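You operate a simulated robot arm through the tools that you are given. There is no shell and no other tool.

You are at the controls of a simulated two-armed robot. One attempt, no reset.

Task
Flare the silver cap from the pale board in the press.
Fine: then stand it on the dark board; wind the press up again and bring the slider back to the middle.

The check looks at the end state, three seconds after you hand in, the way a careful person would. Anything else that was tipped, shoved, dropped, spilled or broken makes it a failure. A push-on lid holds only when it is set on centred and level and pressed home; a screw cap is set on level and turned clockwise until tight.

Robot
Two 7-joint arms with two-finger parallel grippers on one trunk that stands fixed in place. Base frame: the origin is at the foot of the trunk, x ahead of it, y to its left, z up. Lengths are in m, angles in degrees, forces in N, time in s.
The left shoulder is at [0.06, 0.144, 0.978], the right one opposite. With the tool pointing down near the work surface each hand reaches from about 0.32 to 0.74 m from the base axis, measured 20 degrees to its own side. Payload 1.57 kg a hand.
Tool frame (each hand has its own): the origin (TCP) lies between the finger pads and is the grasp point; the fingertips stand 0.03 m ahead of it; z points along the fingers, y is the line along which they close. The gripper opens to 0.11 m. The fingers are 0.024 m wide and 0.012 m thick; the gripper's body (0.048 by 0.112 m) begins 0.078 m behind the TCP.
Orientation is told as [roll, pitch, yaw] about the base's x, y, z axes, in that order, counted from this pose: with the fingers straight down and closing along the base's y, the tool's x points along the base's -x, its y along +y and its z along -z.

Tools
- The arms move only by the tool apply_moves. It takes "left_moves", "right_moves" or both (then of equal length, played together; a hand with none holds still); each is a list of rows, each an object of numbers (a shift or turn left out is 0, a gripper value left out holds the last): "ax", "ay", "az": the turn, a rotation vector about the tool's x, y, z in units of 4 degrees (1.0 is 4 degrees); "tx", "ty", "tz": the shift along the tool's x, y, z in units of 25 mm (1.0 is 25 mm); "fingers": the opening, from 0 (shut) to 1 (fully open). In form: [{"ax": .., "ay": .., "az": .., "tx": .., "ty": .., "tz": .., "fingers": ..}, ...]. A call has 1 to 20 rows; each row shifts and turns the commanded pose from where the row before left it, along the tool's axes as they then stand. A call with a number of a shift or a turn outside -1 to 1 is refused whole. A row lasts 0.2 s, in which the tool goes at most 0.05 m and 8.6 degrees; a call with a longer step from one row to the next is refused whole, and so is a gripper value outside its range. Where a pose cannot be reached the arm comes as near as it can. A force on the tool above 40 N (or 10 N above the force at the start of the call, whichever is more), or a blocked arm, ends the call early, and 0.2 s more pass. Each finger travels about 0.045 m/s and halts on what it meets, pressing with about 25 N; the grip force reading is that of the motor and also rises with nothing between the fingers. The clock runs only during rows and for 0.2 s after the last one: add rows that do not move to give the fingers time. The reply holds the time, the measured pose of the TCP, the force on the tool along the base axes, the opening and the grip force, in the units named above and with some noise, with the torque about the TCP (base axes, N m) and any sound that the robot's microphone picked up.
- Cameras (640 x 400 px; columns grow to the right, rows downward): "scene" is now at [0.0327, 0.0351, 1.577]; the picture's right is [0.50, -0.87, 0.00], its down [-0.71, -0.41, -0.57] and it looks along [0.49, 0.28, -0.82] (base axes); focal length 355 px, centre (320, 200). "left" rides on the left gripper at [0.07, -0.016, -0.141] in its tool frame; the picture's right is [0.23, 0.97, 0.00], its down [-0.86, 0.20, -0.48] and it looks along [-0.47, 0.11, 0.88] (tool axes); focal length 222 px, centre (320, 200). "right" rides on the right gripper at [0.07, 0.016, -0.141] in its tool frame; the picture's right is [-0.23, 0.97, 0.00], its down [-0.86, -0.20, -0.48] and it looks along [-0.47, -0.11, 0.88] (tool axes); focal length 222 px, centre (320, 200). There is no depth. A picture from a camera that has moved, and an enlarged one, comes with that camera's place and axes in the base frame and with its lens.
- snapshot(camera): a new picture of that camera. It takes no simulated time.
- move_column(by): slides the trunk up (or, below 0, down) by that many m; the arms and the scene camera ride with it, the base frame stays. It gives what a move gives, with no picture.
- turn_head(pan, tilt): turns the head with the scene camera to pan (to the left, within 86 degrees either way) and tilt (down, from -29 to 69), counted from straight ahead of the robot. It gives what a move gives.
- enlarge(camera, box): a new picture of the part [left, top, right, bottom] of that camera's present view, enlarged. It takes no simulated time.
- close_job(): hands the job in; it is judged then, once.

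Places have to be worked out from the pictures, the camera data and where the tool is seen. Open the grippers and draw the arms clear of the work before you hand the job in, unless the task says otherwise.

The tools are called after "Request:" as name(argument=value, ...) on one line, values as JSON. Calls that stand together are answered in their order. apply_moves: Moves the arms, as the interface text tells. Its arguments: {"type":"object","properties":{"left_moves":{"type":"array","items":{"type":"object","properties":{"ax":{"type":"number"},"ay":{"type":"number"},"az":{"type":"number"},"tx":{"type":"number"},"ty":{"type":"number"},"tz":{"type":"number"},"fingers":{"type":"number"}}}},"right_moves":{"type":"array","items":{"type":"object","properties":{"ax":{"type":"number"},"ay":{"type":"number"},"az":{"type":"number"},"tx":{"type":"number"},"ty":{"type":"number"},"tz":{"type":"number"},"fingers":{"type":"number"}}}}},"required":[]} The other tools are called the same way: move_column (by) moves the trunk up or down; turn_head (pan, tilt) turns the head that bears the scene camera; snapshot (camera) takes a picture; enlarge (camera, box) takes an enlarged picture of a part of a camera's view; close_job () hands the job in.

At the start:

```text
clock: 0.0
left_tool_pos: [0.2511, 0.3876, 1.1679]
left_orientation: [0.0, 0.0, 0.0]
left_ft_force: [-0.1, -0.9, 0.5]
left_torque: [0.0, -0.01, 0.02]
left_width: 0.1099
left_finger_force: 0.0
right_tool_pos: [0.3896, 0.0192, 1.1674]
right_orientation: [0.0, 0.0, 0.0]
right_ft_force: [-0.9, 0.2, -0.8]
right_torque: [0.02, 0.01, -0.02]
right_width: 0.11
right_finger_force: 0.1
trunk travel left (down, up): [-0.577, 0.013]
head pan, tilt (commanded): [29.8, 55.3]
```

scene: 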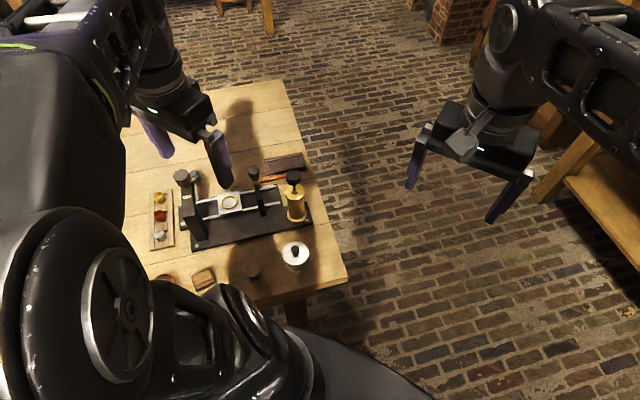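
right: 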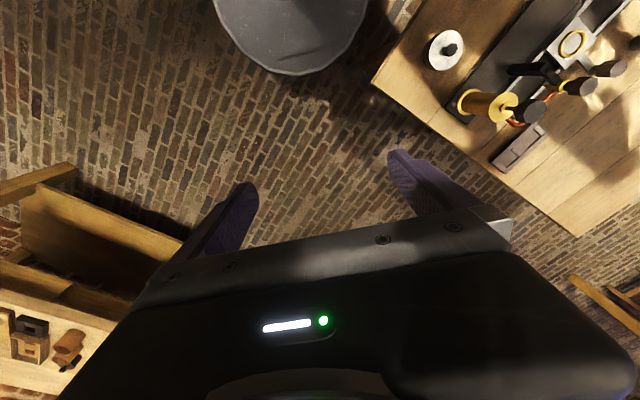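
left: 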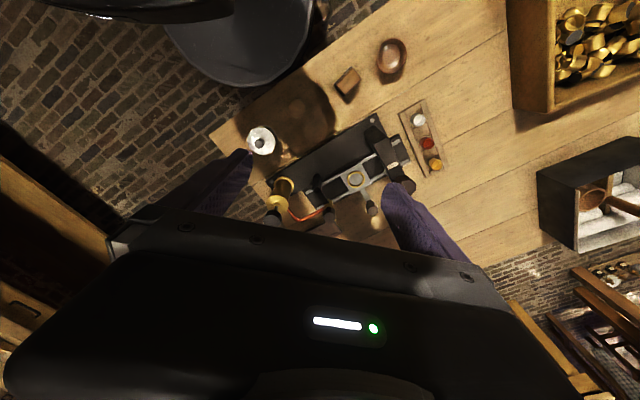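

I start by looking closely at the bench: the press, the pale board with the caps, and the dark board.

Request:
enlarge(camera="scene", box=[130, 140, 350, 300])

Request:
enlarge(camera="left", box=[200, 60, 480, 250])

Request:
enlarge(camera="right", box=[400, 0, 640, 180])

```text
2.50 times, centred on (240, 220) of scene
camera zoom: at [0.0327, 0.0351, 1.577], right [0.5, -0.87, 0.0], down [-0.71, -0.41, -0.57], along [0.49, 0.28, -0.82], focal length 888 px, centre (520, 150)
```

zoom: 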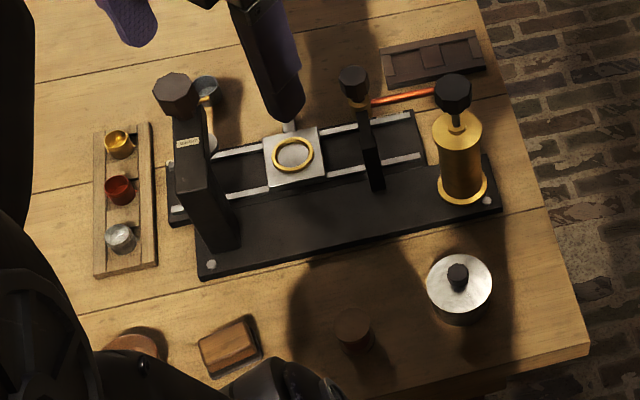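

```text
2.11 times, centred on (340, 155) of left
camera zoom: at [0.1811, 0.3706, 1.3094], right [-0.23, 0.97, 0.0], down [0.86, 0.2, 0.48], along [0.47, 0.11, -0.88], focal length 468 px, centre (278, 295)
```

zoom: 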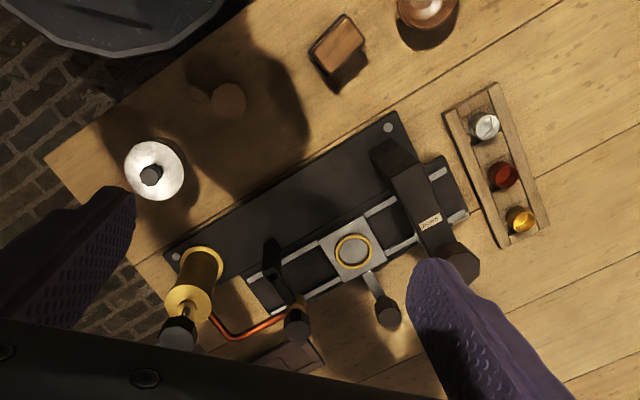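

```text
2.22 times, centred on (520, 90) of right
camera zoom: at [0.321, 0.0342, 1.3097], right [0.23, 0.97, 0.0], down [0.86, -0.2, 0.48], along [0.47, -0.11, -0.88], focal length 494 px, centre (-124, 444)
```

zoom: 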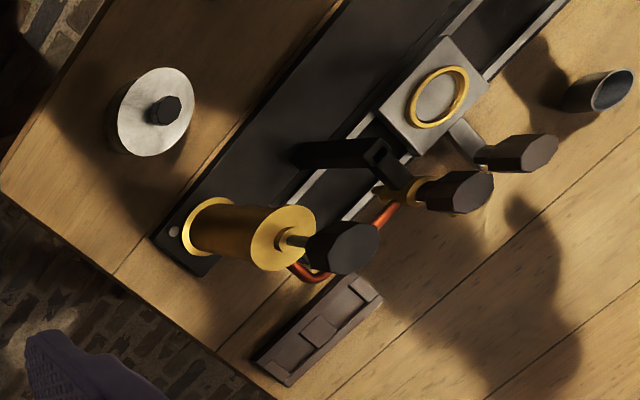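

The press has two stations with a slider between them. I enlarge these to read the plate and understand the mechanisms.

Request:
enlarge(camera="scene", box=[165, 155, 245, 205])

Request:
enlarge(camera="scene", box=[235, 155, 325, 225])

Request:
enlarge(camera="scene", box=[145, 180, 215, 260])

Request:
enlarge(camera="left", box=[340, 100, 460, 200])

```text
8.00 times, centred on (205, 180) of scene
camera zoom: at [0.0327, 0.0351, 1.577], right [0.5, -0.87, 0.0], down [-0.71, -0.41, -0.57], along [0.49, 0.28, -0.82], focal length 2843 px, centre (1240, 360)
```

zoom: 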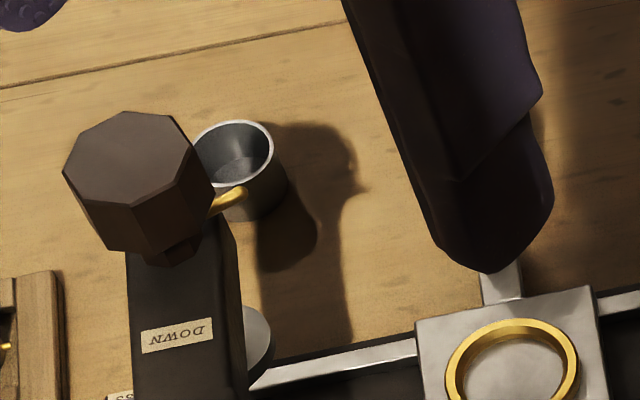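

```text
5.71 times, centred on (280, 190) of scene
camera zoom: at [0.0327, 0.0351, 1.577], right [0.5, -0.87, 0.0], down [-0.71, -0.41, -0.57], along [0.49, 0.28, -0.82], focal length 2031 px, centre (549, 257)
```

zoom: 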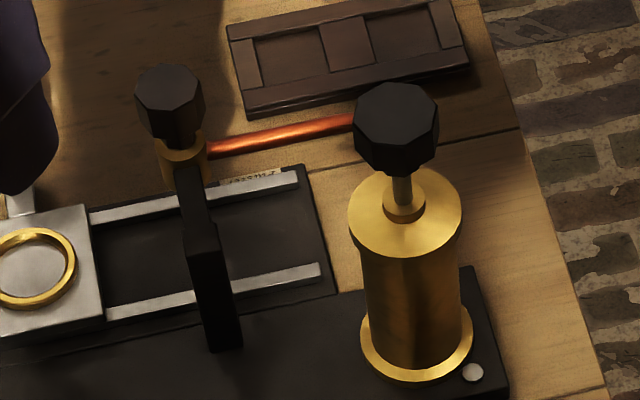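

```text
5.00 times, centred on (180, 220) of scene
camera zoom: at [0.0327, 0.0351, 1.577], right [0.5, -0.87, 0.0], down [-0.71, -0.41, -0.57], along [0.49, 0.28, -0.82], focal length 1777 px, centre (1020, 100)
```

zoom: 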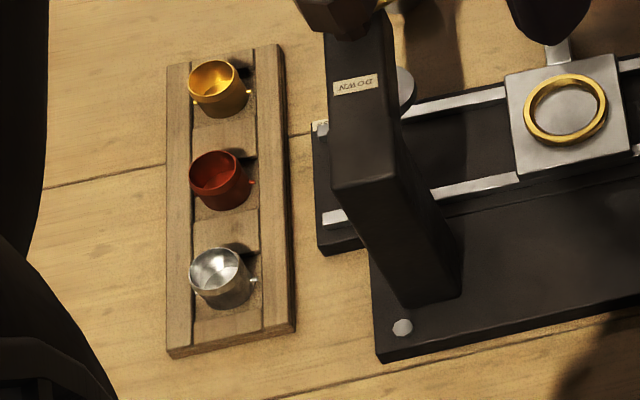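

```text
4.00 times, centred on (400, 150) of left
camera zoom: at [0.1811, 0.3706, 1.3094], right [-0.23, 0.97, 0.0], down [0.86, 0.2, 0.48], along [0.47, 0.11, -0.88], focal length 888 px, centre (0, 400)
```

zoom: 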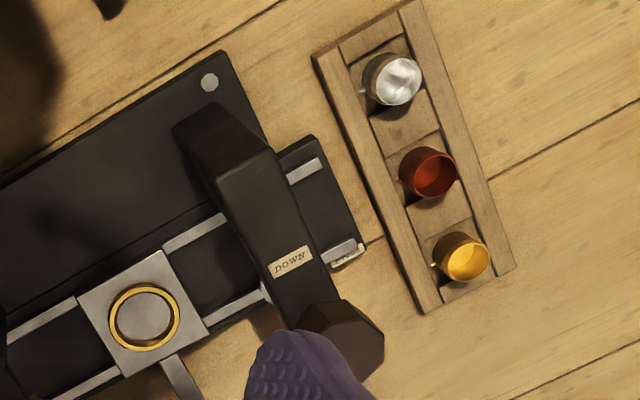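

The left arm carries a "DOWN" plate and there are labels at the rail ends. I zoom in further on those labels.

Request:
enlarge(camera="scene", box=[260, 178, 290, 196])

Request:
enlarge(camera="left", box=[405, 140, 445, 170])

Request:
enlarge(camera="right", box=[500, 20, 620, 110])

Request:
enlarge(camera="left", box=[250, 160, 390, 240])

```text
16.00 times, centred on (275, 187) of scene
camera zoom: at [0.0327, 0.0351, 1.577], right [0.5, -0.87, 0.0], down [-0.71, -0.41, -0.57], along [0.49, 0.28, -0.82], focal length 5686 px, centre (1040, 408)
```

zoom: 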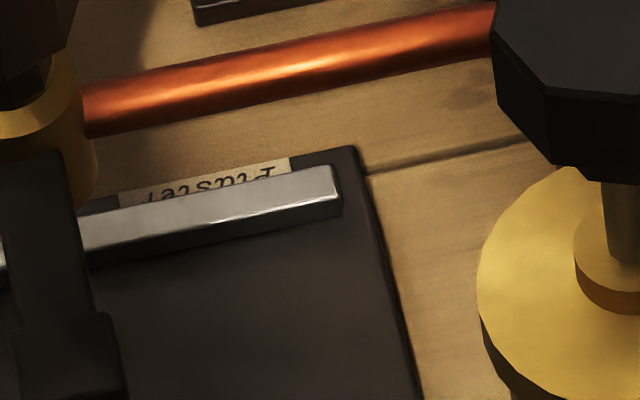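

```text
13.33 times, centred on (425, 155) of left
camera zoom: at [0.1811, 0.3706, 1.3094], right [-0.23, 0.97, 0.0], down [0.86, 0.2, 0.48], along [0.47, 0.11, -0.88], focal length 2962 px, centre (-1080, 800)
```

zoom: 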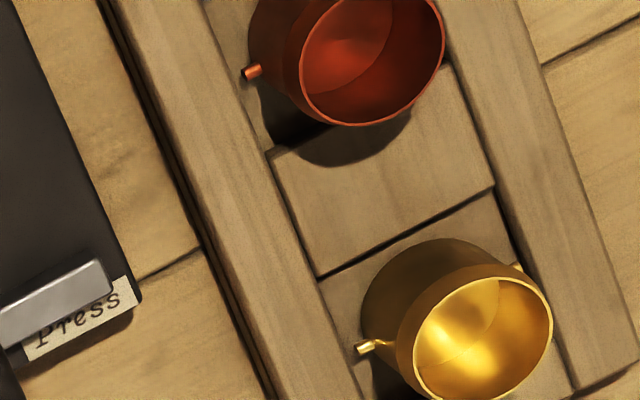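

```text
4.44 times, centred on (560, 65) of right
camera zoom: at [0.321, 0.0342, 1.3097], right [0.23, 0.97, 0.0], down [0.86, -0.2, 0.48], along [0.47, -0.11, -0.88], focal length 987 px, centre (-747, 800)
```

zoom: 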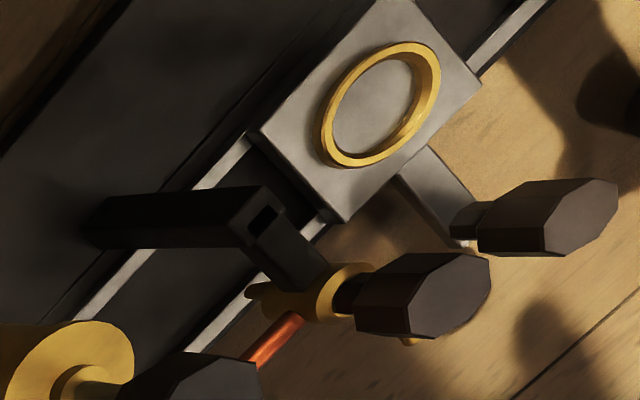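

```text
4.57 times, centred on (320, 200) of left
camera zoom: at [0.1811, 0.3706, 1.3094], right [-0.23, 0.97, 0.0], down [0.86, 0.2, 0.48], along [0.47, 0.11, -0.88], focal length 1015 px, centre (320, 200)
```

zoom: 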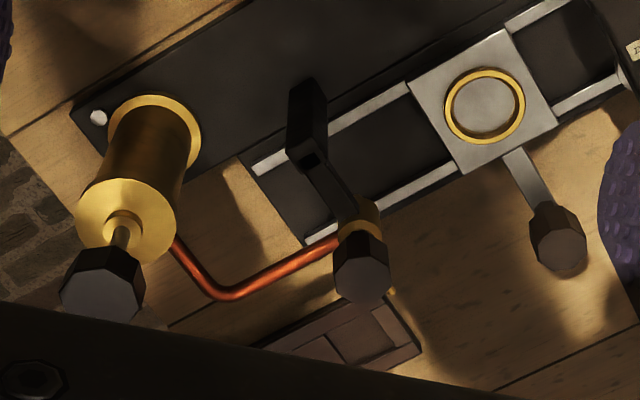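

The stations are "Press" (left) and "Plaster" (right). The slider ring is near (0.37, 0.50, 0.81), the press knob near (0.32, 0.57, 0.94), and the rails run along about (0.7, -0.7). I move the left hand back and to the side for a closer look at the press.

Request:
apply_moves(left_moves=[{"tx": 1, "ty": 0.4, "tz": 0.3}, {"tx": 1, "ty": 0.4, "tz": 0.3}, {"tx": 1, "ty": 0.4, "tz": 0.3}, {"tx": 1, "ty": 0.4, "tz": 0.3}, {"tx": 1, "ty": 0.4, "tz": 0.3}, {"tx": 0.2, "ty": 0.4, "tz": 0.3}])

Request:
snapshot(camera="left")

Request:
snapshot(camera="scene")

```text
clock: 1.4
left_tool_pos: [0.1209, 0.447, 1.1225]
left_orientation: [0.0, 0.1, 0.0]
left_ft_force: [-0.1, 0.3, 0.0]
left_torque: [-0.04, 0.03, 0.0]
left_width: 0.1101
left_finger_force: 0.0
right_tool_pos: [0.3896, 0.02, 1.1672]
right_orientation: [0.0, 0.1, 0.0]
right_ft_force: [0.5, -0.1, 0.4]
right_torque: [-0.03, -0.04, -0.01]
right_width: 0.1099
right_finger_force: 0.0
trunk travel left (down, up): [-0.577, 0.013]
head pan, tilt (commanded): [29.8, 55.3]
```

```text
taken
camera left: at [0.0517, 0.431, 1.2647], right [-0.23, 0.97, 0.0], down [0.86, 0.2, 0.48], along [0.47, 0.11, -0.88], focal length 222 px, centre (320, 200)
```

left: 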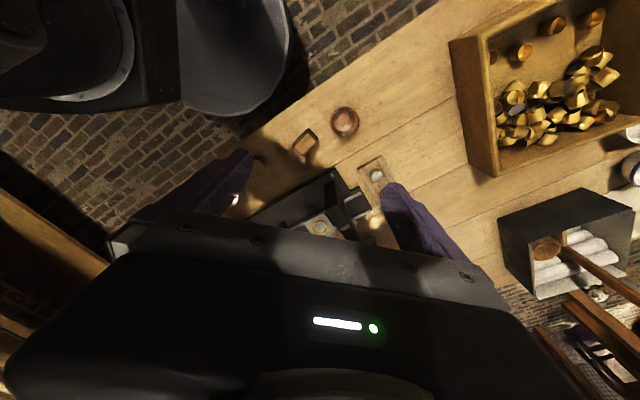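

```text
taken
camera scene: at [0.033, 0.0355, 1.577], right [0.5, -0.87, 0.0], down [-0.71, -0.41, -0.57], along [0.49, 0.28, -0.82], focal length 355 px, centre (320, 200)
```

scene: 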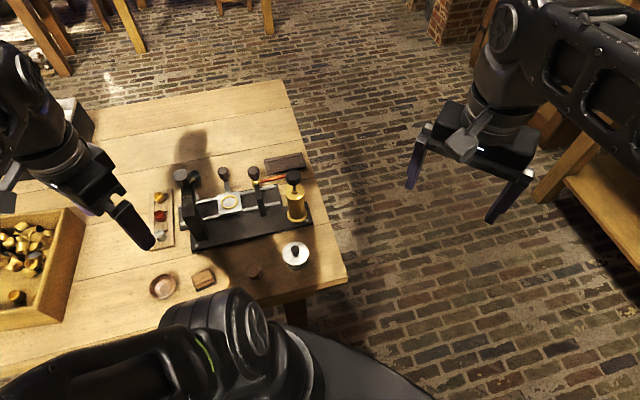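

The scene view is now unobstructed; I enlarge the press in it.

Request:
enlarge(camera="scene", box=[165, 155, 261, 215])

Request:
enlarge(camera="scene", box=[180, 180, 244, 220])

Request:
enlarge(camera="scene", box=[235, 145, 331, 205])

Request:
enlarge(camera="scene", box=[120, 180, 216, 240])

```text
6.67 times, centred on (213, 185) of scene
camera zoom: at [0.033, 0.0355, 1.577], right [0.5, -0.87, 0.0], down [-0.71, -0.41, -0.57], along [0.49, 0.28, -0.82], focal length 2369 px, centre (1033, 300)
```

zoom: 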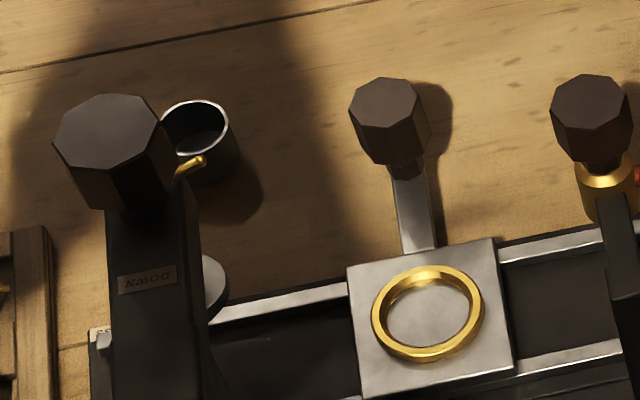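

```text
10.00 times, centred on (212, 200) of scene
camera zoom: at [0.033, 0.0355, 1.577], right [0.5, -0.87, 0.0], down [-0.71, -0.41, -0.57], along [0.49, 0.28, -0.82], focal length 3554 px, centre (1400, 200)
```

zoom: 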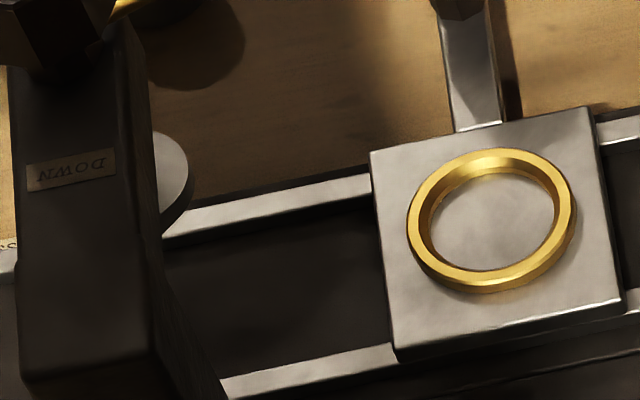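

```text
6.67 times, centred on (283, 175) of scene
camera zoom: at [0.033, 0.0355, 1.577], right [0.5, -0.87, 0.0], down [-0.71, -0.41, -0.57], along [0.49, 0.28, -0.82], focal length 2369 px, centre (567, 367)
```

zoom: 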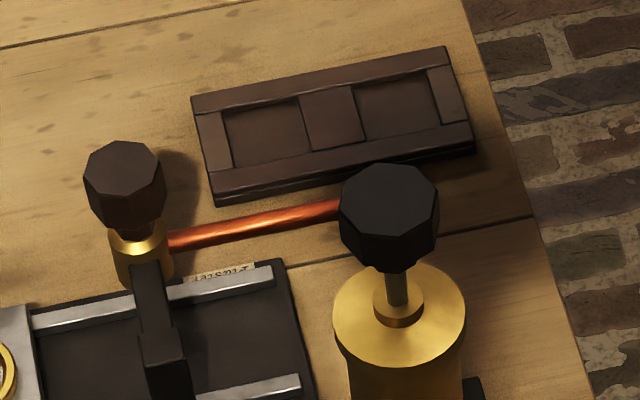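

```text
6.67 times, centred on (168, 210) of scene
camera zoom: at [0.033, 0.0355, 1.577], right [0.5, -0.87, 0.0], down [-0.71, -0.41, -0.57], along [0.49, 0.28, -0.82], focal length 2369 px, centre (1333, 133)
```

zoom: 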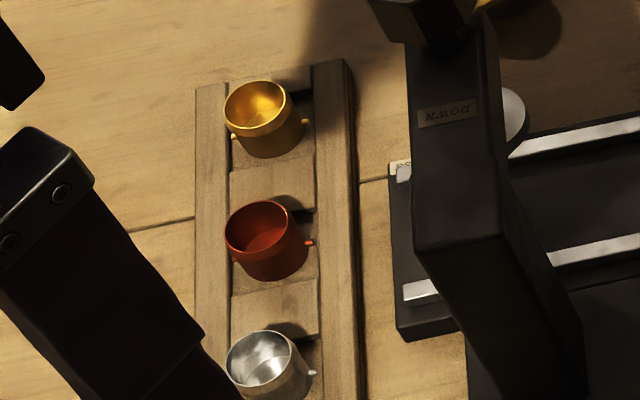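

I move the left hand over the press (staying high) so its camera can look at the press knob, label and slider from close up.

Request:
apply_moves(left_moves=[{"tx": -0.95, "ty": 0.6}, {"tx": -0.95, "ty": 0.6}, {"tx": -0.95, "ty": 0.6}, {"tx": -0.95, "ty": 0.6}, {"tx": -0.95, "ty": 0.6}, {"tx": -0.95, "ty": 0.6}, {"tx": -0.95, "ty": 0.6}, {"tx": -0.95, "ty": 0.6}, {"tx": -0.95, "ty": 0.6}, {"tx": -0.95, "ty": 0.6}, {"tz": 0.5}])

Request:
snapshot(camera="left")

```text
clock: 3.8
left_tool_pos: [0.3595, 0.5952, 1.1117]
left_orientation: [0.0, 0.0, 0.1]
left_ft_force: [0.2, 0.2, 0.3]
left_torque: [0.02, 0.01, 0.01]
left_width: 0.1099
left_finger_force: 0.0
right_tool_pos: [0.3891, 0.0193, 1.1689]
right_orientation: [-0.1, 0.0, 0.0]
right_ft_force: [0.3, 0.2, 0.3]
right_torque: [0.0, -0.03, -0.02]
right_width: 0.1102
right_finger_force: 0.0
trunk travel left (down, up): [-0.577, 0.013]
head pan, tilt (commanded): [29.8, 55.3]
```

```text
taken
camera left: at [0.2884, 0.5794, 1.253], right [-0.23, 0.97, 0.0], down [0.85, 0.2, 0.48], along [0.47, 0.11, -0.88], focal length 222 px, centre (320, 200)
```

left: 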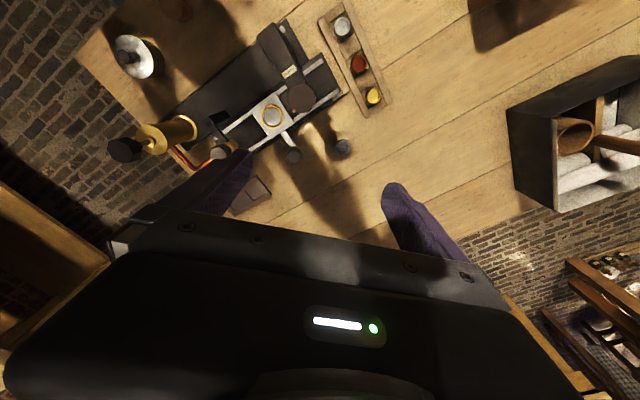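

Request:
enlarge(camera="left", box=[240, 15, 352, 85])

Request:
enlarge(camera="left", box=[190, 80, 350, 180])

Request:
enlarge(camera="left", box=[260, 60, 308, 90])

```text
5.71 times, centred on (296, 50) of left
camera zoom: at [0.2884, 0.5794, 1.253], right [-0.23, 0.97, 0.0], down [0.85, 0.2, 0.48], along [0.47, 0.11, -0.88], focal length 1269 px, centre (457, 1057)
```

zoom: 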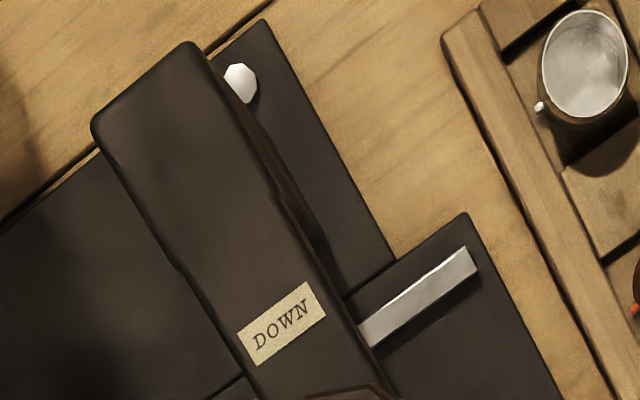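

```text
4.00 times, centred on (270, 130) of left
camera zoom: at [0.2884, 0.5794, 1.253], right [-0.23, 0.97, 0.0], down [0.85, 0.2, 0.48], along [0.47, 0.11, -0.88], focal length 888 px, centre (520, 480)
```

zoom: 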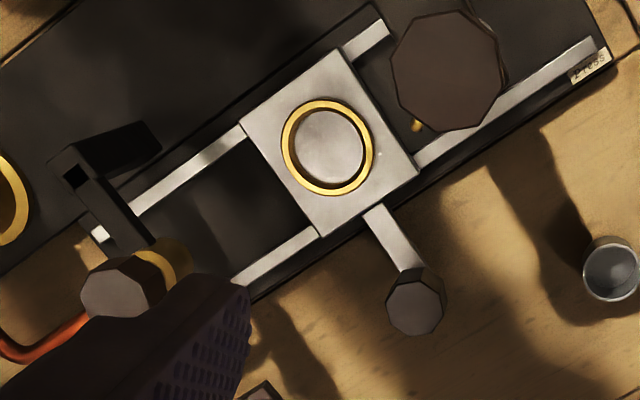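

```text
13.33 times, centred on (284, 75) of left
camera zoom: at [0.2884, 0.5794, 1.253], right [-0.23, 0.97, 0.0], down [0.85, 0.2, 0.48], along [0.47, 0.11, -0.88], focal length 2962 px, centre (800, 1867)
```

zoom: 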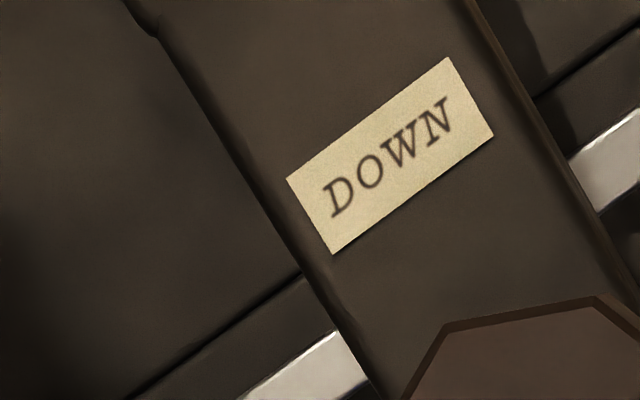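

The reading is clear: the press knob tops out at about (0.315, 0.562, 0.945), the stations lie ±0.08 m along the rails, and the slider handle knob is near (0.43, 0.56, 0.84). Next I turn the left hand to yaw -45 (fingers closing across the rails) and go to a hover above the silver cap near (0.212, 0.616).

Request:
apply_moves(left_moves=[{"az": 1}, {"az": 1}, {"az": 1}, {"az": 1}, {"az": 1}, {"az": 1}, {"az": 1}, {"az": 1}, {"az": 1}, {"az": 1}, {"az": 1}, {"az": 0.25}, {"tx": 0.95, "ty": -0.72}, {"tx": 0.95, "ty": -0.72}, {"tx": 0.95, "ty": -0.72}, {"tx": 0.95, "ty": -0.72}, {"tx": 0.95, "ty": -0.7}])

Request:
snapshot(camera="left")

Request:
snapshot(camera="scene")

```text
clock: 7.4
left_tool_pos: [0.2119, 0.62, 1.1102]
left_orientation: [0.0, 0.0, -44.9]
left_ft_force: [-1.1, 0.4, -0.7]
left_torque: [-0.02, -0.03, 0.01]
left_width: 0.11
left_finger_force: 0.0
right_tool_pos: [0.3894, 0.019, 1.1695]
right_orientation: [-0.1, 0.0, 0.1]
right_ft_force: [-0.4, 0.4, -0.2]
right_torque: [-0.01, 0.0, -0.01]
right_width: 0.1099
right_finger_force: 0.1
trunk travel left (down, up): [-0.577, 0.013]
head pan, tilt (commanded): [29.8, 55.3]
```

```text
taken
camera left: at [0.151, 0.6571, 1.2516], right [0.53, 0.85, 0.0], down [0.75, -0.46, 0.48], along [0.41, -0.25, -0.88], focal length 222 px, centre (320, 200)
```

left: 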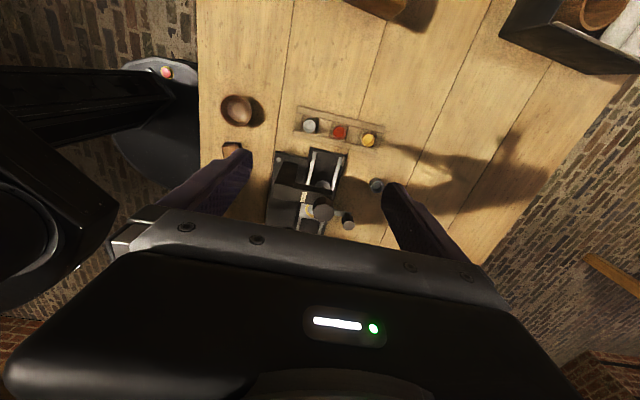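

```text
taken
camera scene: at [0.032, 0.0352, 1.577], right [0.5, -0.87, 0.0], down [-0.71, -0.41, -0.57], along [0.49, 0.28, -0.82], focal length 355 px, centre (320, 200)
```

scene: 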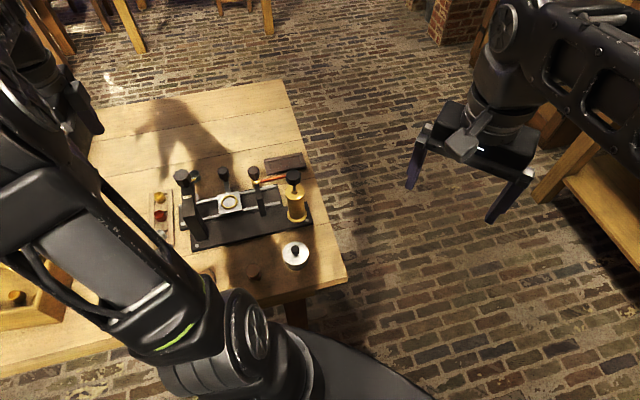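

Request:
enlarge(camera="left", box=[285, 95, 397, 165])

Request:
enlarge(camera="left", box=[255, 140, 375, 215])

```text
5.71 times, centred on (341, 130) of left
camera zoom: at [0.151, 0.6571, 1.2516], right [0.53, 0.85, 0.0], down [0.75, -0.46, 0.48], along [0.41, -0.25, -0.88], focal length 1269 px, centre (200, 600)
```

zoom: 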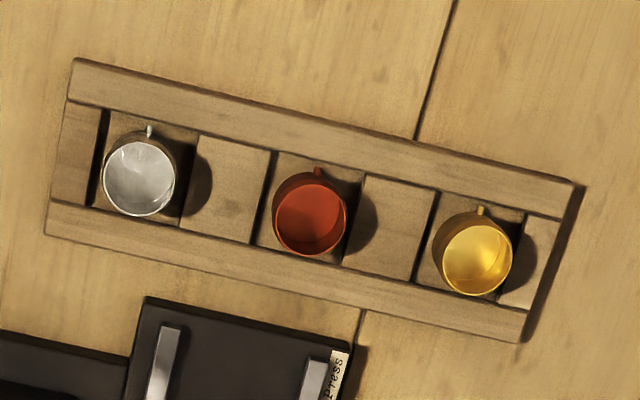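

```text
5.33 times, centred on (315, 178) of left
camera zoom: at [0.151, 0.6571, 1.2516], right [0.53, 0.85, 0.0], down [0.75, -0.46, 0.48], along [0.41, -0.25, -0.88], focal length 1185 px, centre (347, 320)
```

zoom: 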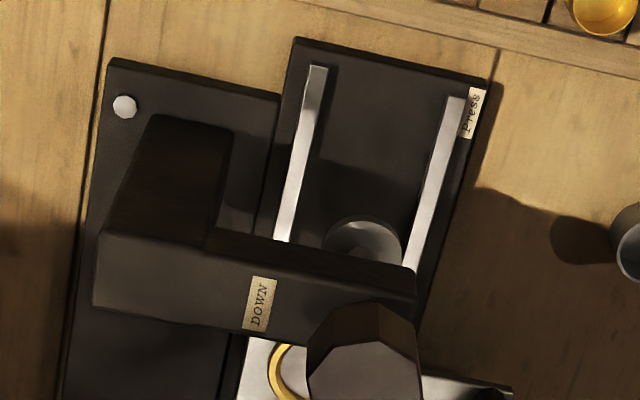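

The new view corrects the silver cap to about (0.210, 0.596) with its rim near z=0.80, and the press base bolt top at 0.795. I center over the cap and descend to TCP z≈0.90 for a close view.

Request:
apply_moves(left_moves=[{"tx": -0.62, "ty": -0.74}, {"tz": 1}, {"tz": 1}, {"tz": 1}, {"tz": 1}, {"tz": 1}, {"tz": 1}, {"tz": 1}, {"tz": 1}, {"tz": 0.4}])

Request:
snapshot(camera="left")

Request:
enlarge(camera="left", box=[260, 110, 420, 210])

```text
clock: 9.6
left_tool_pos: [0.2065, 0.5933, 0.9008]
left_orientation: [0.0, 0.0, -44.9]
left_ft_force: [0.4, 0.1, 0.4]
left_torque: [0.0, 0.0, 0.0]
left_width: 0.1101
left_finger_force: 0.1
right_tool_pos: [0.39, 0.019, 1.1675]
right_orientation: [-0.1, 0.0, 0.0]
right_ft_force: [0.2, -0.3, 0.0]
right_torque: [-0.02, 0.0, 0.0]
right_width: 0.1102
right_finger_force: 0.0
trunk travel left (down, up): [-0.577, 0.013]
head pan, tilt (commanded): [29.8, 55.3]
```

```text
taken
camera left: at [0.1464, 0.6315, 1.0421], right [0.53, 0.85, 0.0], down [0.75, -0.46, 0.48], along [0.41, -0.25, -0.88], focal length 222 px, centre (320, 200)
```

left: 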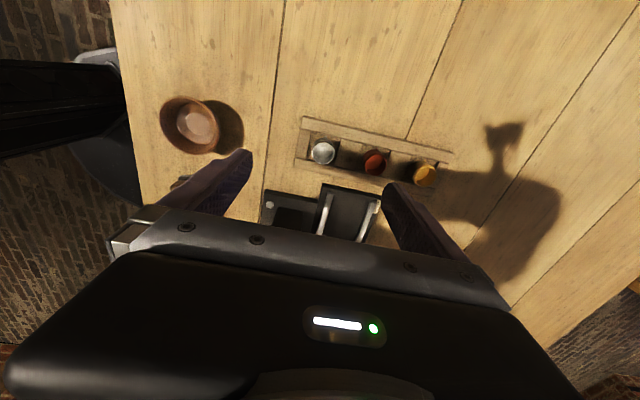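

```text
4.00 times, centred on (340, 160) of left
camera zoom: at [0.1464, 0.6315, 1.0421], right [0.53, 0.85, 0.0], down [0.75, -0.46, 0.48], along [0.41, -0.25, -0.88], focal length 888 px, centre (240, 360)
```

zoom: 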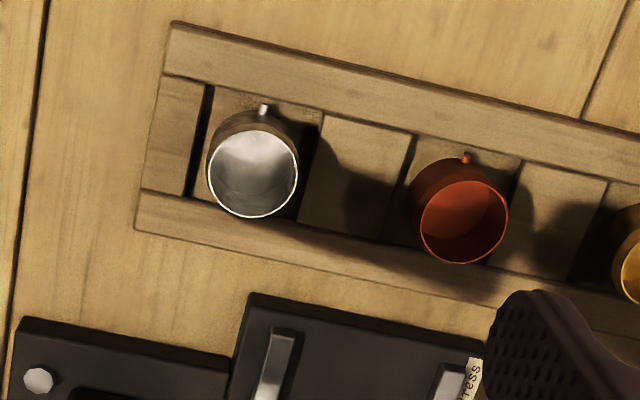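

The cap's rim measures about 25 mm across, centre (0.210, 0.596), rim z≈0.80, height ≈21 mm, with pins on the ±a sides, so closing along b is right. I pre-close the fingers to about 45 mm (so they clear the red cap) and check the pose noise.

Request:
apply_moves(left_moves=[{"fingers": 0.42}, {"fingers": 0.42}, {"fingers": 0.42}, {"fingers": 0.42}, {"fingers": 0.42}])

Request:
snapshot(camera="left")

Request:
enlarge(camera="left", box=[240, 110, 400, 210])

```text
clock: 10.8
left_tool_pos: [0.2068, 0.5936, 0.9004]
left_orientation: [0.0, -0.1, -45.0]
left_ft_force: [0.4, -0.2, -0.4]
left_torque: [-0.01, 0.0, -0.01]
left_width: 0.0462
left_finger_force: 0.0
right_tool_pos: [0.3897, 0.0184, 1.1676]
right_orientation: [-0.1, 0.0, 0.0]
right_ft_force: [0.2, 0.7, -0.3]
right_torque: [-0.02, 0.06, 0.02]
right_width: 0.1096
right_finger_force: 0.0
trunk travel left (down, up): [-0.577, 0.013]
head pan, tilt (commanded): [29.8, 55.3]
```

```text
taken
camera left: at [0.1465, 0.6315, 1.0423], right [0.53, 0.85, 0.0], down [0.75, -0.46, 0.48], along [0.41, -0.25, -0.88], focal length 222 px, centre (320, 200)
```

left: 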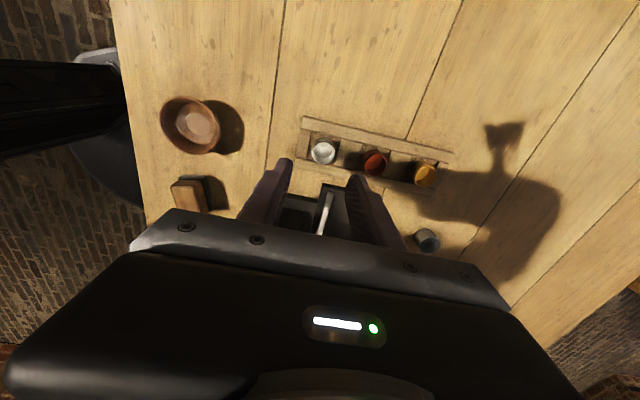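

```text
4.00 times, centred on (320, 160) of left
camera zoom: at [0.1465, 0.6315, 1.0423], right [0.53, 0.85, 0.0], down [0.75, -0.46, 0.48], along [0.41, -0.25, -0.88], focal length 888 px, centre (320, 360)
```

zoom: 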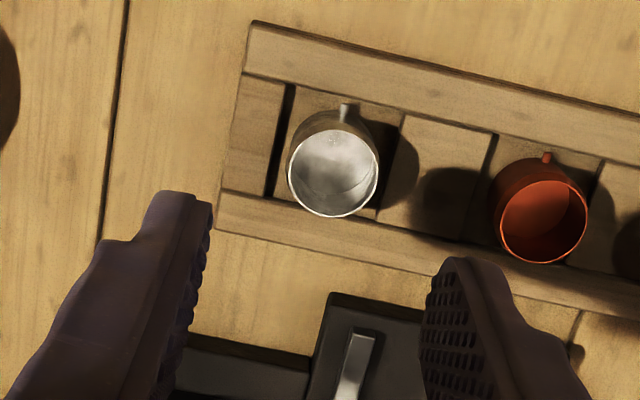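

The tool axis passes about 3.7 mm short of the cap centre along b. I correct that and descend part way to TCP z≈0.845, then look again.

Request:
apply_moves(left_moves=[{"ty": 0.148}, {"tz": 0.7}, {"tz": 0.7}, {"tz": 0.8}, {}])

Request:
snapshot(camera="left")

Request:
enlarge(camera="left", box=[240, 120, 400, 220])

Request:
snapshot(camera="scene")

```text
clock: 12.0
left_tool_pos: [0.2135, 0.5982, 0.8431]
left_orientation: [0.0, 0.0, -45.0]
left_ft_force: [-0.3, 0.4, -0.3]
left_torque: [-0.02, -0.01, -0.02]
left_width: 0.0463
left_finger_force: 0.1
right_tool_pos: [0.389, 0.0179, 1.1679]
right_orientation: [0.0, -0.1, 0.0]
right_ft_force: [0.3, -0.4, -0.9]
right_torque: [0.01, 0.01, 0.04]
right_width: 0.11
right_finger_force: 0.2
trunk travel left (down, up): [-0.577, 0.013]
head pan, tilt (commanded): [29.8, 55.3]
```

```text
taken
camera left: at [0.1514, 0.6349, 0.9859], right [0.53, 0.85, 0.0], down [0.75, -0.46, 0.48], along [0.41, -0.25, -0.88], focal length 222 px, centre (320, 200)
```

left: 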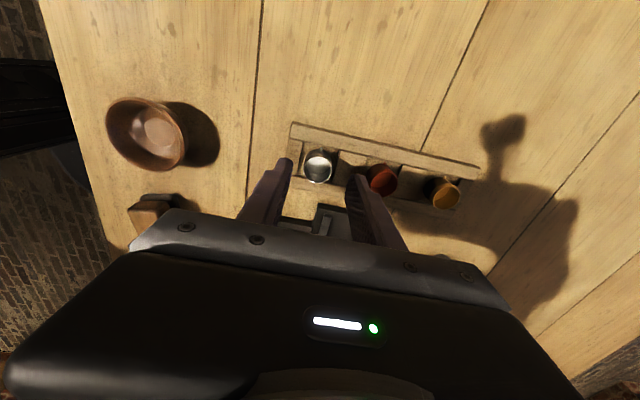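

```text
4.00 times, centred on (320, 170) of left
camera zoom: at [0.1514, 0.6349, 0.9859], right [0.53, 0.85, 0.0], down [0.75, -0.46, 0.48], along [0.41, -0.25, -0.88], focal length 888 px, centre (320, 320)
```

zoom: 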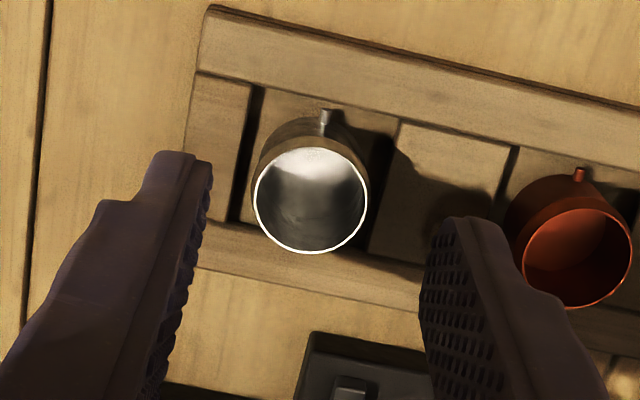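

```text
taken
camera scene: at [0.0326, 0.0348, 1.577], right [0.5, -0.87, 0.0], down [-0.71, -0.41, -0.57], along [0.49, 0.28, -0.82], focal length 355 px, centre (320, 200)
```

scene: 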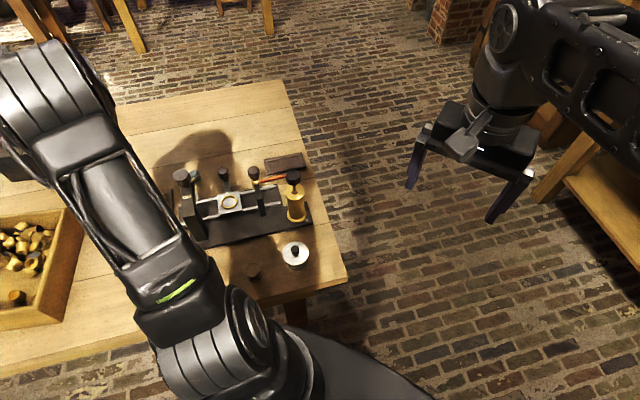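

Now the cap is 2.3 mm to the -b side of the tool axis. I correct, descend to TCP z≈0.821 (fingertips about 11 mm above the cap's foot) and close the fingers.

Request:
apply_moves(left_moves=[{"ty": -0.09}, {"tz": 0.45}, {"tz": 0.43}, {}])

Request:
enlarge(camera="left", box=[240, 120, 400, 220])

```text
clock: 13.0
left_tool_pos: [0.2113, 0.5947, 0.8223]
left_orientation: [0.0, 0.0, -44.9]
left_ft_force: [0.3, 1.2, 0.6]
left_torque: [0.01, -0.04, -0.03]
left_width: 0.0463
left_finger_force: 0.1
right_tool_pos: [0.3906, 0.0189, 1.1682]
right_orientation: [0.1, 0.0, 0.1]
right_ft_force: [1.5, -0.4, -0.1]
right_torque: [0.02, 0.0, -0.01]
right_width: 0.1099
right_finger_force: 0.1
trunk travel left (down, up): [-0.577, 0.013]
head pan, tilt (commanded): [29.8, 55.3]
```

```text
4.00 times, centred on (320, 170) of left
camera zoom: at [0.1507, 0.6328, 0.9642], right [0.53, 0.85, 0.0], down [0.75, -0.46, 0.48], along [0.41, -0.25, -0.88], focal length 888 px, centre (320, 320)
```

zoom: 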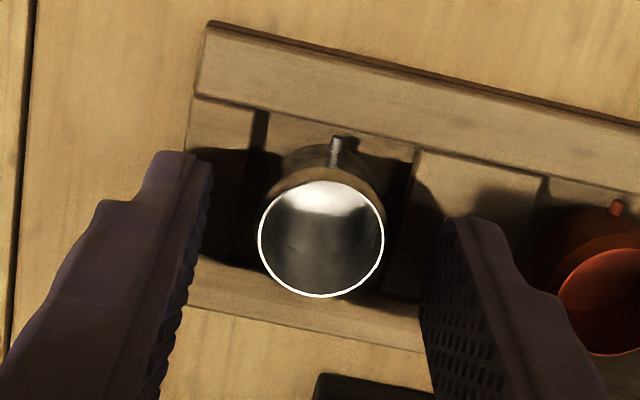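

The cap is centred between the fingers. I close the grip.

Request:
apply_moves(left_moves=[{"fingers": 0.1}, {"fingers": 0.1}, {"fingers": 0.1}, {"fingers": 0.1}])

Request:
enlarge(camera="left", box=[240, 120, 400, 220])

```text
clock: 14.0
left_tool_pos: [0.2114, 0.5955, 0.8228]
left_orientation: [0.1, 0.0, -45.0]
left_ft_force: [0.2, -0.3, 0.0]
left_torque: [-0.01, -0.04, 0.0]
left_width: 0.0218
left_finger_force: 24.8
right_tool_pos: [0.3902, 0.0184, 1.1675]
right_orientation: [0.0, 0.0, 0.1]
right_ft_force: [0.6, -0.2, -0.2]
right_torque: [-0.01, -0.01, -0.02]
right_width: 0.1099
right_finger_force: 0.1
trunk travel left (down, up): [-0.577, 0.013]
head pan, tilt (commanded): [29.8, 55.3]
```

```text
4.00 times, centred on (320, 170) of left
camera zoom: at [0.1507, 0.6329, 0.9644], right [0.53, 0.85, 0.0], down [0.75, -0.46, 0.48], along [0.41, -0.25, -0.88], focal length 888 px, centre (320, 320)
```

zoom: 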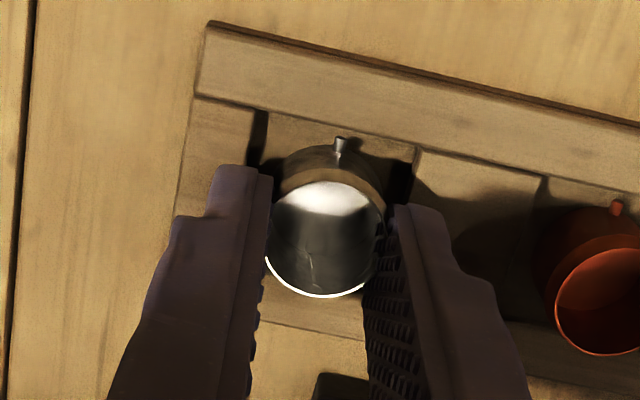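

The cap is gripped (21.8 mm, 25 N). I lift it well above the press knob height and look.

Request:
apply_moves(left_moves=[{"tz": -0.3}, {"tz": -0.6}, {"tz": -1}, {"tz": -1}, {"tz": -1}, {"tz": -1}, {"tz": -1}, {"tz": -1}, {"tz": -1}, {"tz": -1}, {"tz": -0.2}])

Request:
enlarge(camera="left", box=[240, 120, 400, 220])

```text
clock: 16.4
left_tool_pos: [0.2113, 0.5945, 1.0503]
left_orientation: [0.0, -0.1, -44.9]
left_ft_force: [0.3, -0.6, -0.6]
left_torque: [-0.01, 0.03, -0.01]
left_width: 0.0217
left_finger_force: 24.8
right_tool_pos: [0.3903, 0.0202, 1.1679]
right_orientation: [0.1, 0.0, 0.1]
right_ft_force: [0.1, -0.1, -0.4]
right_torque: [0.01, 0.01, 0.0]
right_width: 0.1099
right_finger_force: 0.0
trunk travel left (down, up): [-0.577, 0.013]
head pan, tilt (commanded): [29.8, 55.3]
```

```text
4.00 times, centred on (320, 170) of left
camera zoom: at [0.1503, 0.6326, 1.1923], right [0.53, 0.85, 0.0], down [0.75, -0.46, 0.48], along [0.41, -0.25, -0.88], focal length 888 px, centre (320, 320)
```

zoom: 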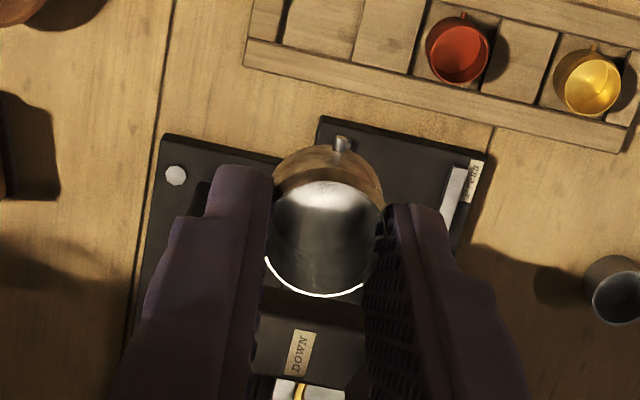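

The cap is lifted cleanly. I carry it at z≈1.05 over the press to above the slider ring near (0.3715, 0.505).

Request:
apply_moves(left_moves=[{"tx": -0.885, "ty": 0.246}, {"tx": -0.885, "ty": 0.246}, {"tx": -0.885, "ty": 0.246}, {"tx": -0.885, "ty": 0.246}, {"tx": -0.885, "ty": 0.246}, {"tx": -0.885, "ty": 0.246}, {"tx": -0.885, "ty": 0.246}, {"tx": -0.885, "ty": 0.246}, {}])

Request:
snapshot(camera="left")

Request:
enlarge(camera="left", box=[240, 80, 400, 180])

Request:
snapshot(camera="scene")

```text
clock: 18.4
left_tool_pos: [0.3704, 0.5057, 1.0501]
left_orientation: [0.0, 0.1, -45.0]
left_ft_force: [1.0, 0.2, 0.1]
left_torque: [0.03, -0.06, 0.0]
left_width: 0.0218
left_finger_force: 24.7
right_tool_pos: [0.3887, 0.0182, 1.1678]
right_orientation: [0.0, -0.1, 0.0]
right_ft_force: [-0.1, 0.5, 0.0]
right_torque: [-0.02, -0.03, 0.0]
right_width: 0.1099
right_finger_force: 0.1
trunk travel left (down, up): [-0.577, 0.013]
head pan, tilt (commanded): [29.8, 55.3]
```

```text
taken
camera left: at [0.3102, 0.5427, 1.1925], right [0.53, 0.85, 0.0], down [0.75, -0.46, 0.48], along [0.41, -0.25, -0.88], focal length 222 px, centre (320, 200)
```

left: 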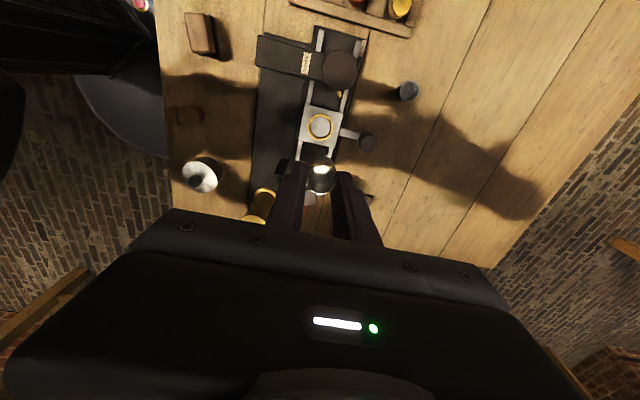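

```text
4.00 times, centred on (320, 130) of left
camera zoom: at [0.3102, 0.5427, 1.1925], right [0.53, 0.85, 0.0], down [0.75, -0.46, 0.48], along [0.41, -0.25, -0.88], focal length 888 px, centre (320, 480)
```

zoom: 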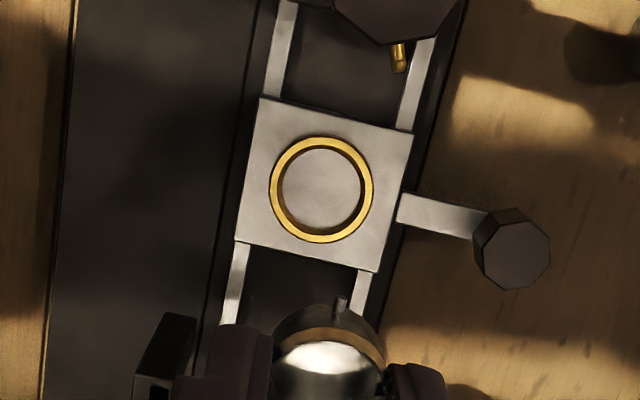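

```text
taken
camera scene: at [0.0324, 0.0352, 1.577], right [0.5, -0.87, 0.0], down [-0.71, -0.41, -0.57], along [0.49, 0.28, -0.82], focal length 355 px, centre (320, 200)
```

scene: 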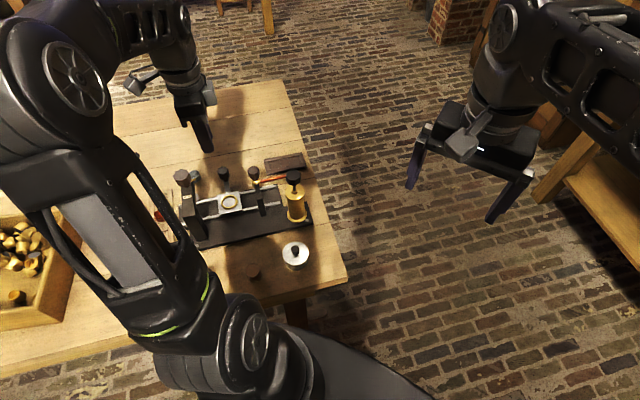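

The ring centre measures (0.3716, 0.5047) and the tool axis lies within about 1 mm of it. I lower to TCP z≈0.870, with the cap's foot still about 2 cm above the slider plate, then recheck.

Request:
apply_moves(left_moves=[{"tz": 0.9}, {"tz": 0.9}, {"tz": 0.9}, {"tz": 0.9}, {"tz": 0.9}, {"tz": 0.9}, {"tz": 0.9}, {"tz": 0.9}, {}])

Request:
enlarge(camera="left", box=[240, 110, 400, 210])

Request:
enlarge(camera="scene", box=[165, 150, 261, 210])

```text
clock: 20.4
left_tool_pos: [0.3683, 0.5043, 0.8707]
left_orientation: [0.0, 0.0, -45.0]
left_ft_force: [0.6, 0.2, -0.3]
left_torque: [0.02, 0.02, -0.02]
left_width: 0.0217
left_finger_force: 25.0
right_tool_pos: [0.3901, 0.0184, 1.1677]
right_orientation: [0.0, -0.1, -0.1]
right_ft_force: [0.0, 0.2, -0.3]
right_torque: [-0.03, -0.01, 0.01]
right_width: 0.1102
right_finger_force: 0.1
trunk travel left (down, up): [-0.577, 0.013]
head pan, tilt (commanded): [29.8, 55.3]
```

```text
4.00 times, centred on (320, 160) of left
camera zoom: at [0.3082, 0.5421, 1.0116], right [0.53, 0.85, 0.0], down [0.75, -0.46, 0.48], along [0.41, -0.25, -0.88], focal length 888 px, centre (320, 360)
```

zoom: 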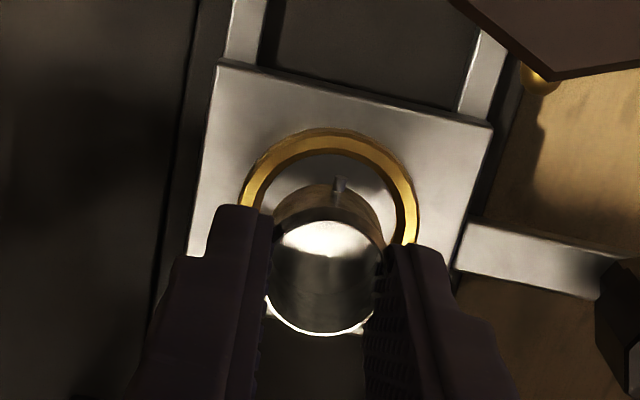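

```text
6.67 times, centred on (213, 180) of scene
camera zoom: at [0.0325, 0.0349, 1.577], right [0.5, -0.87, 0.0], down [-0.71, -0.41, -0.57], along [0.49, 0.28, -0.82], focal length 2369 px, centre (1033, 333)
```

zoom: 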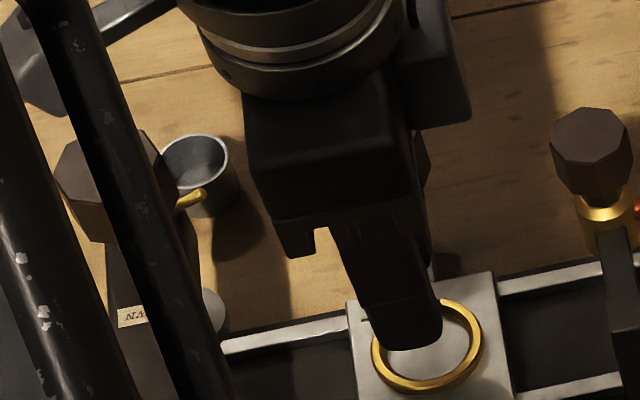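

The ring centre sits about 2.4 mm toward +b and 1–2 mm toward +a from the cap. I correct and lower to TCP z≈0.853 for another check.

Request:
apply_moves(left_moves=[{"tx": -0.06, "ty": 0.1}, {"tz": 0.35}, {"tz": 0.35}, {}])

Request:
enlarge(camera="left", box=[240, 110, 400, 210])

Request:
enlarge(camera="scene", box=[205, 180, 253, 210])

```text
clock: 21.4
left_tool_pos: [0.3727, 0.5075, 0.8524]
left_orientation: [0.0, 0.0, -45.0]
left_ft_force: [-0.1, 0.5, -0.5]
left_torque: [-0.03, 0.02, 0.01]
left_width: 0.0221
left_finger_force: 24.9
right_tool_pos: [0.3898, 0.0183, 1.1676]
right_orientation: [0.0, 0.0, 0.0]
right_ft_force: [1.0, 0.4, 0.3]
right_torque: [0.0, 0.01, -0.01]
right_width: 0.1101
right_finger_force: 0.1
trunk travel left (down, up): [-0.577, 0.013]
head pan, tilt (commanded): [29.8, 55.3]
```

```text
4.00 times, centred on (320, 160) of left
camera zoom: at [0.3116, 0.5441, 0.9939], right [0.53, 0.85, 0.0], down [0.75, -0.46, 0.48], along [0.41, -0.25, -0.88], focal length 888 px, centre (320, 360)
```

zoom: 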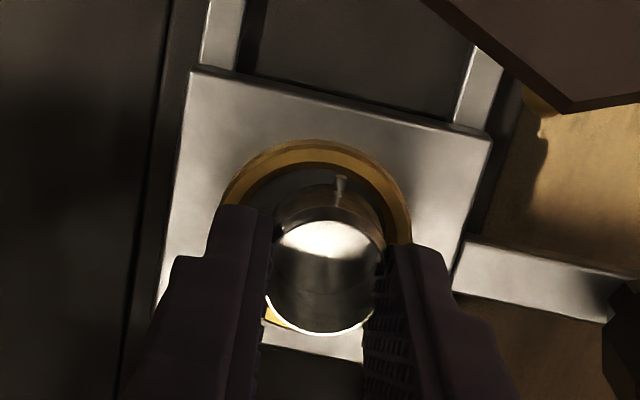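

```text
13.33 times, centred on (229, 195) of scene
camera zoom: at [0.0327, 0.0351, 1.577], right [0.5, -0.87, 0.0], down [-0.71, -0.41, -0.57], along [0.49, 0.28, -0.82], focal length 4738 px, centre (1533, 267)
```

zoom: 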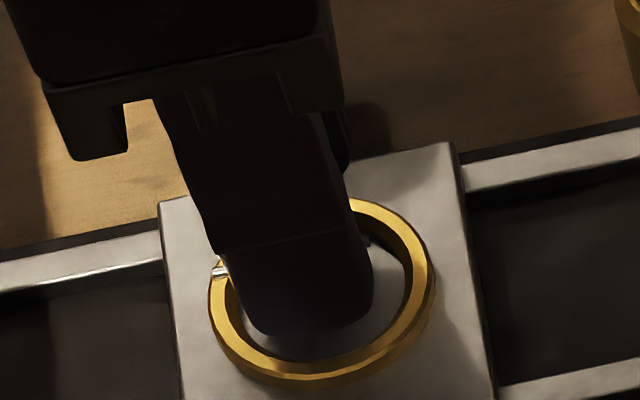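

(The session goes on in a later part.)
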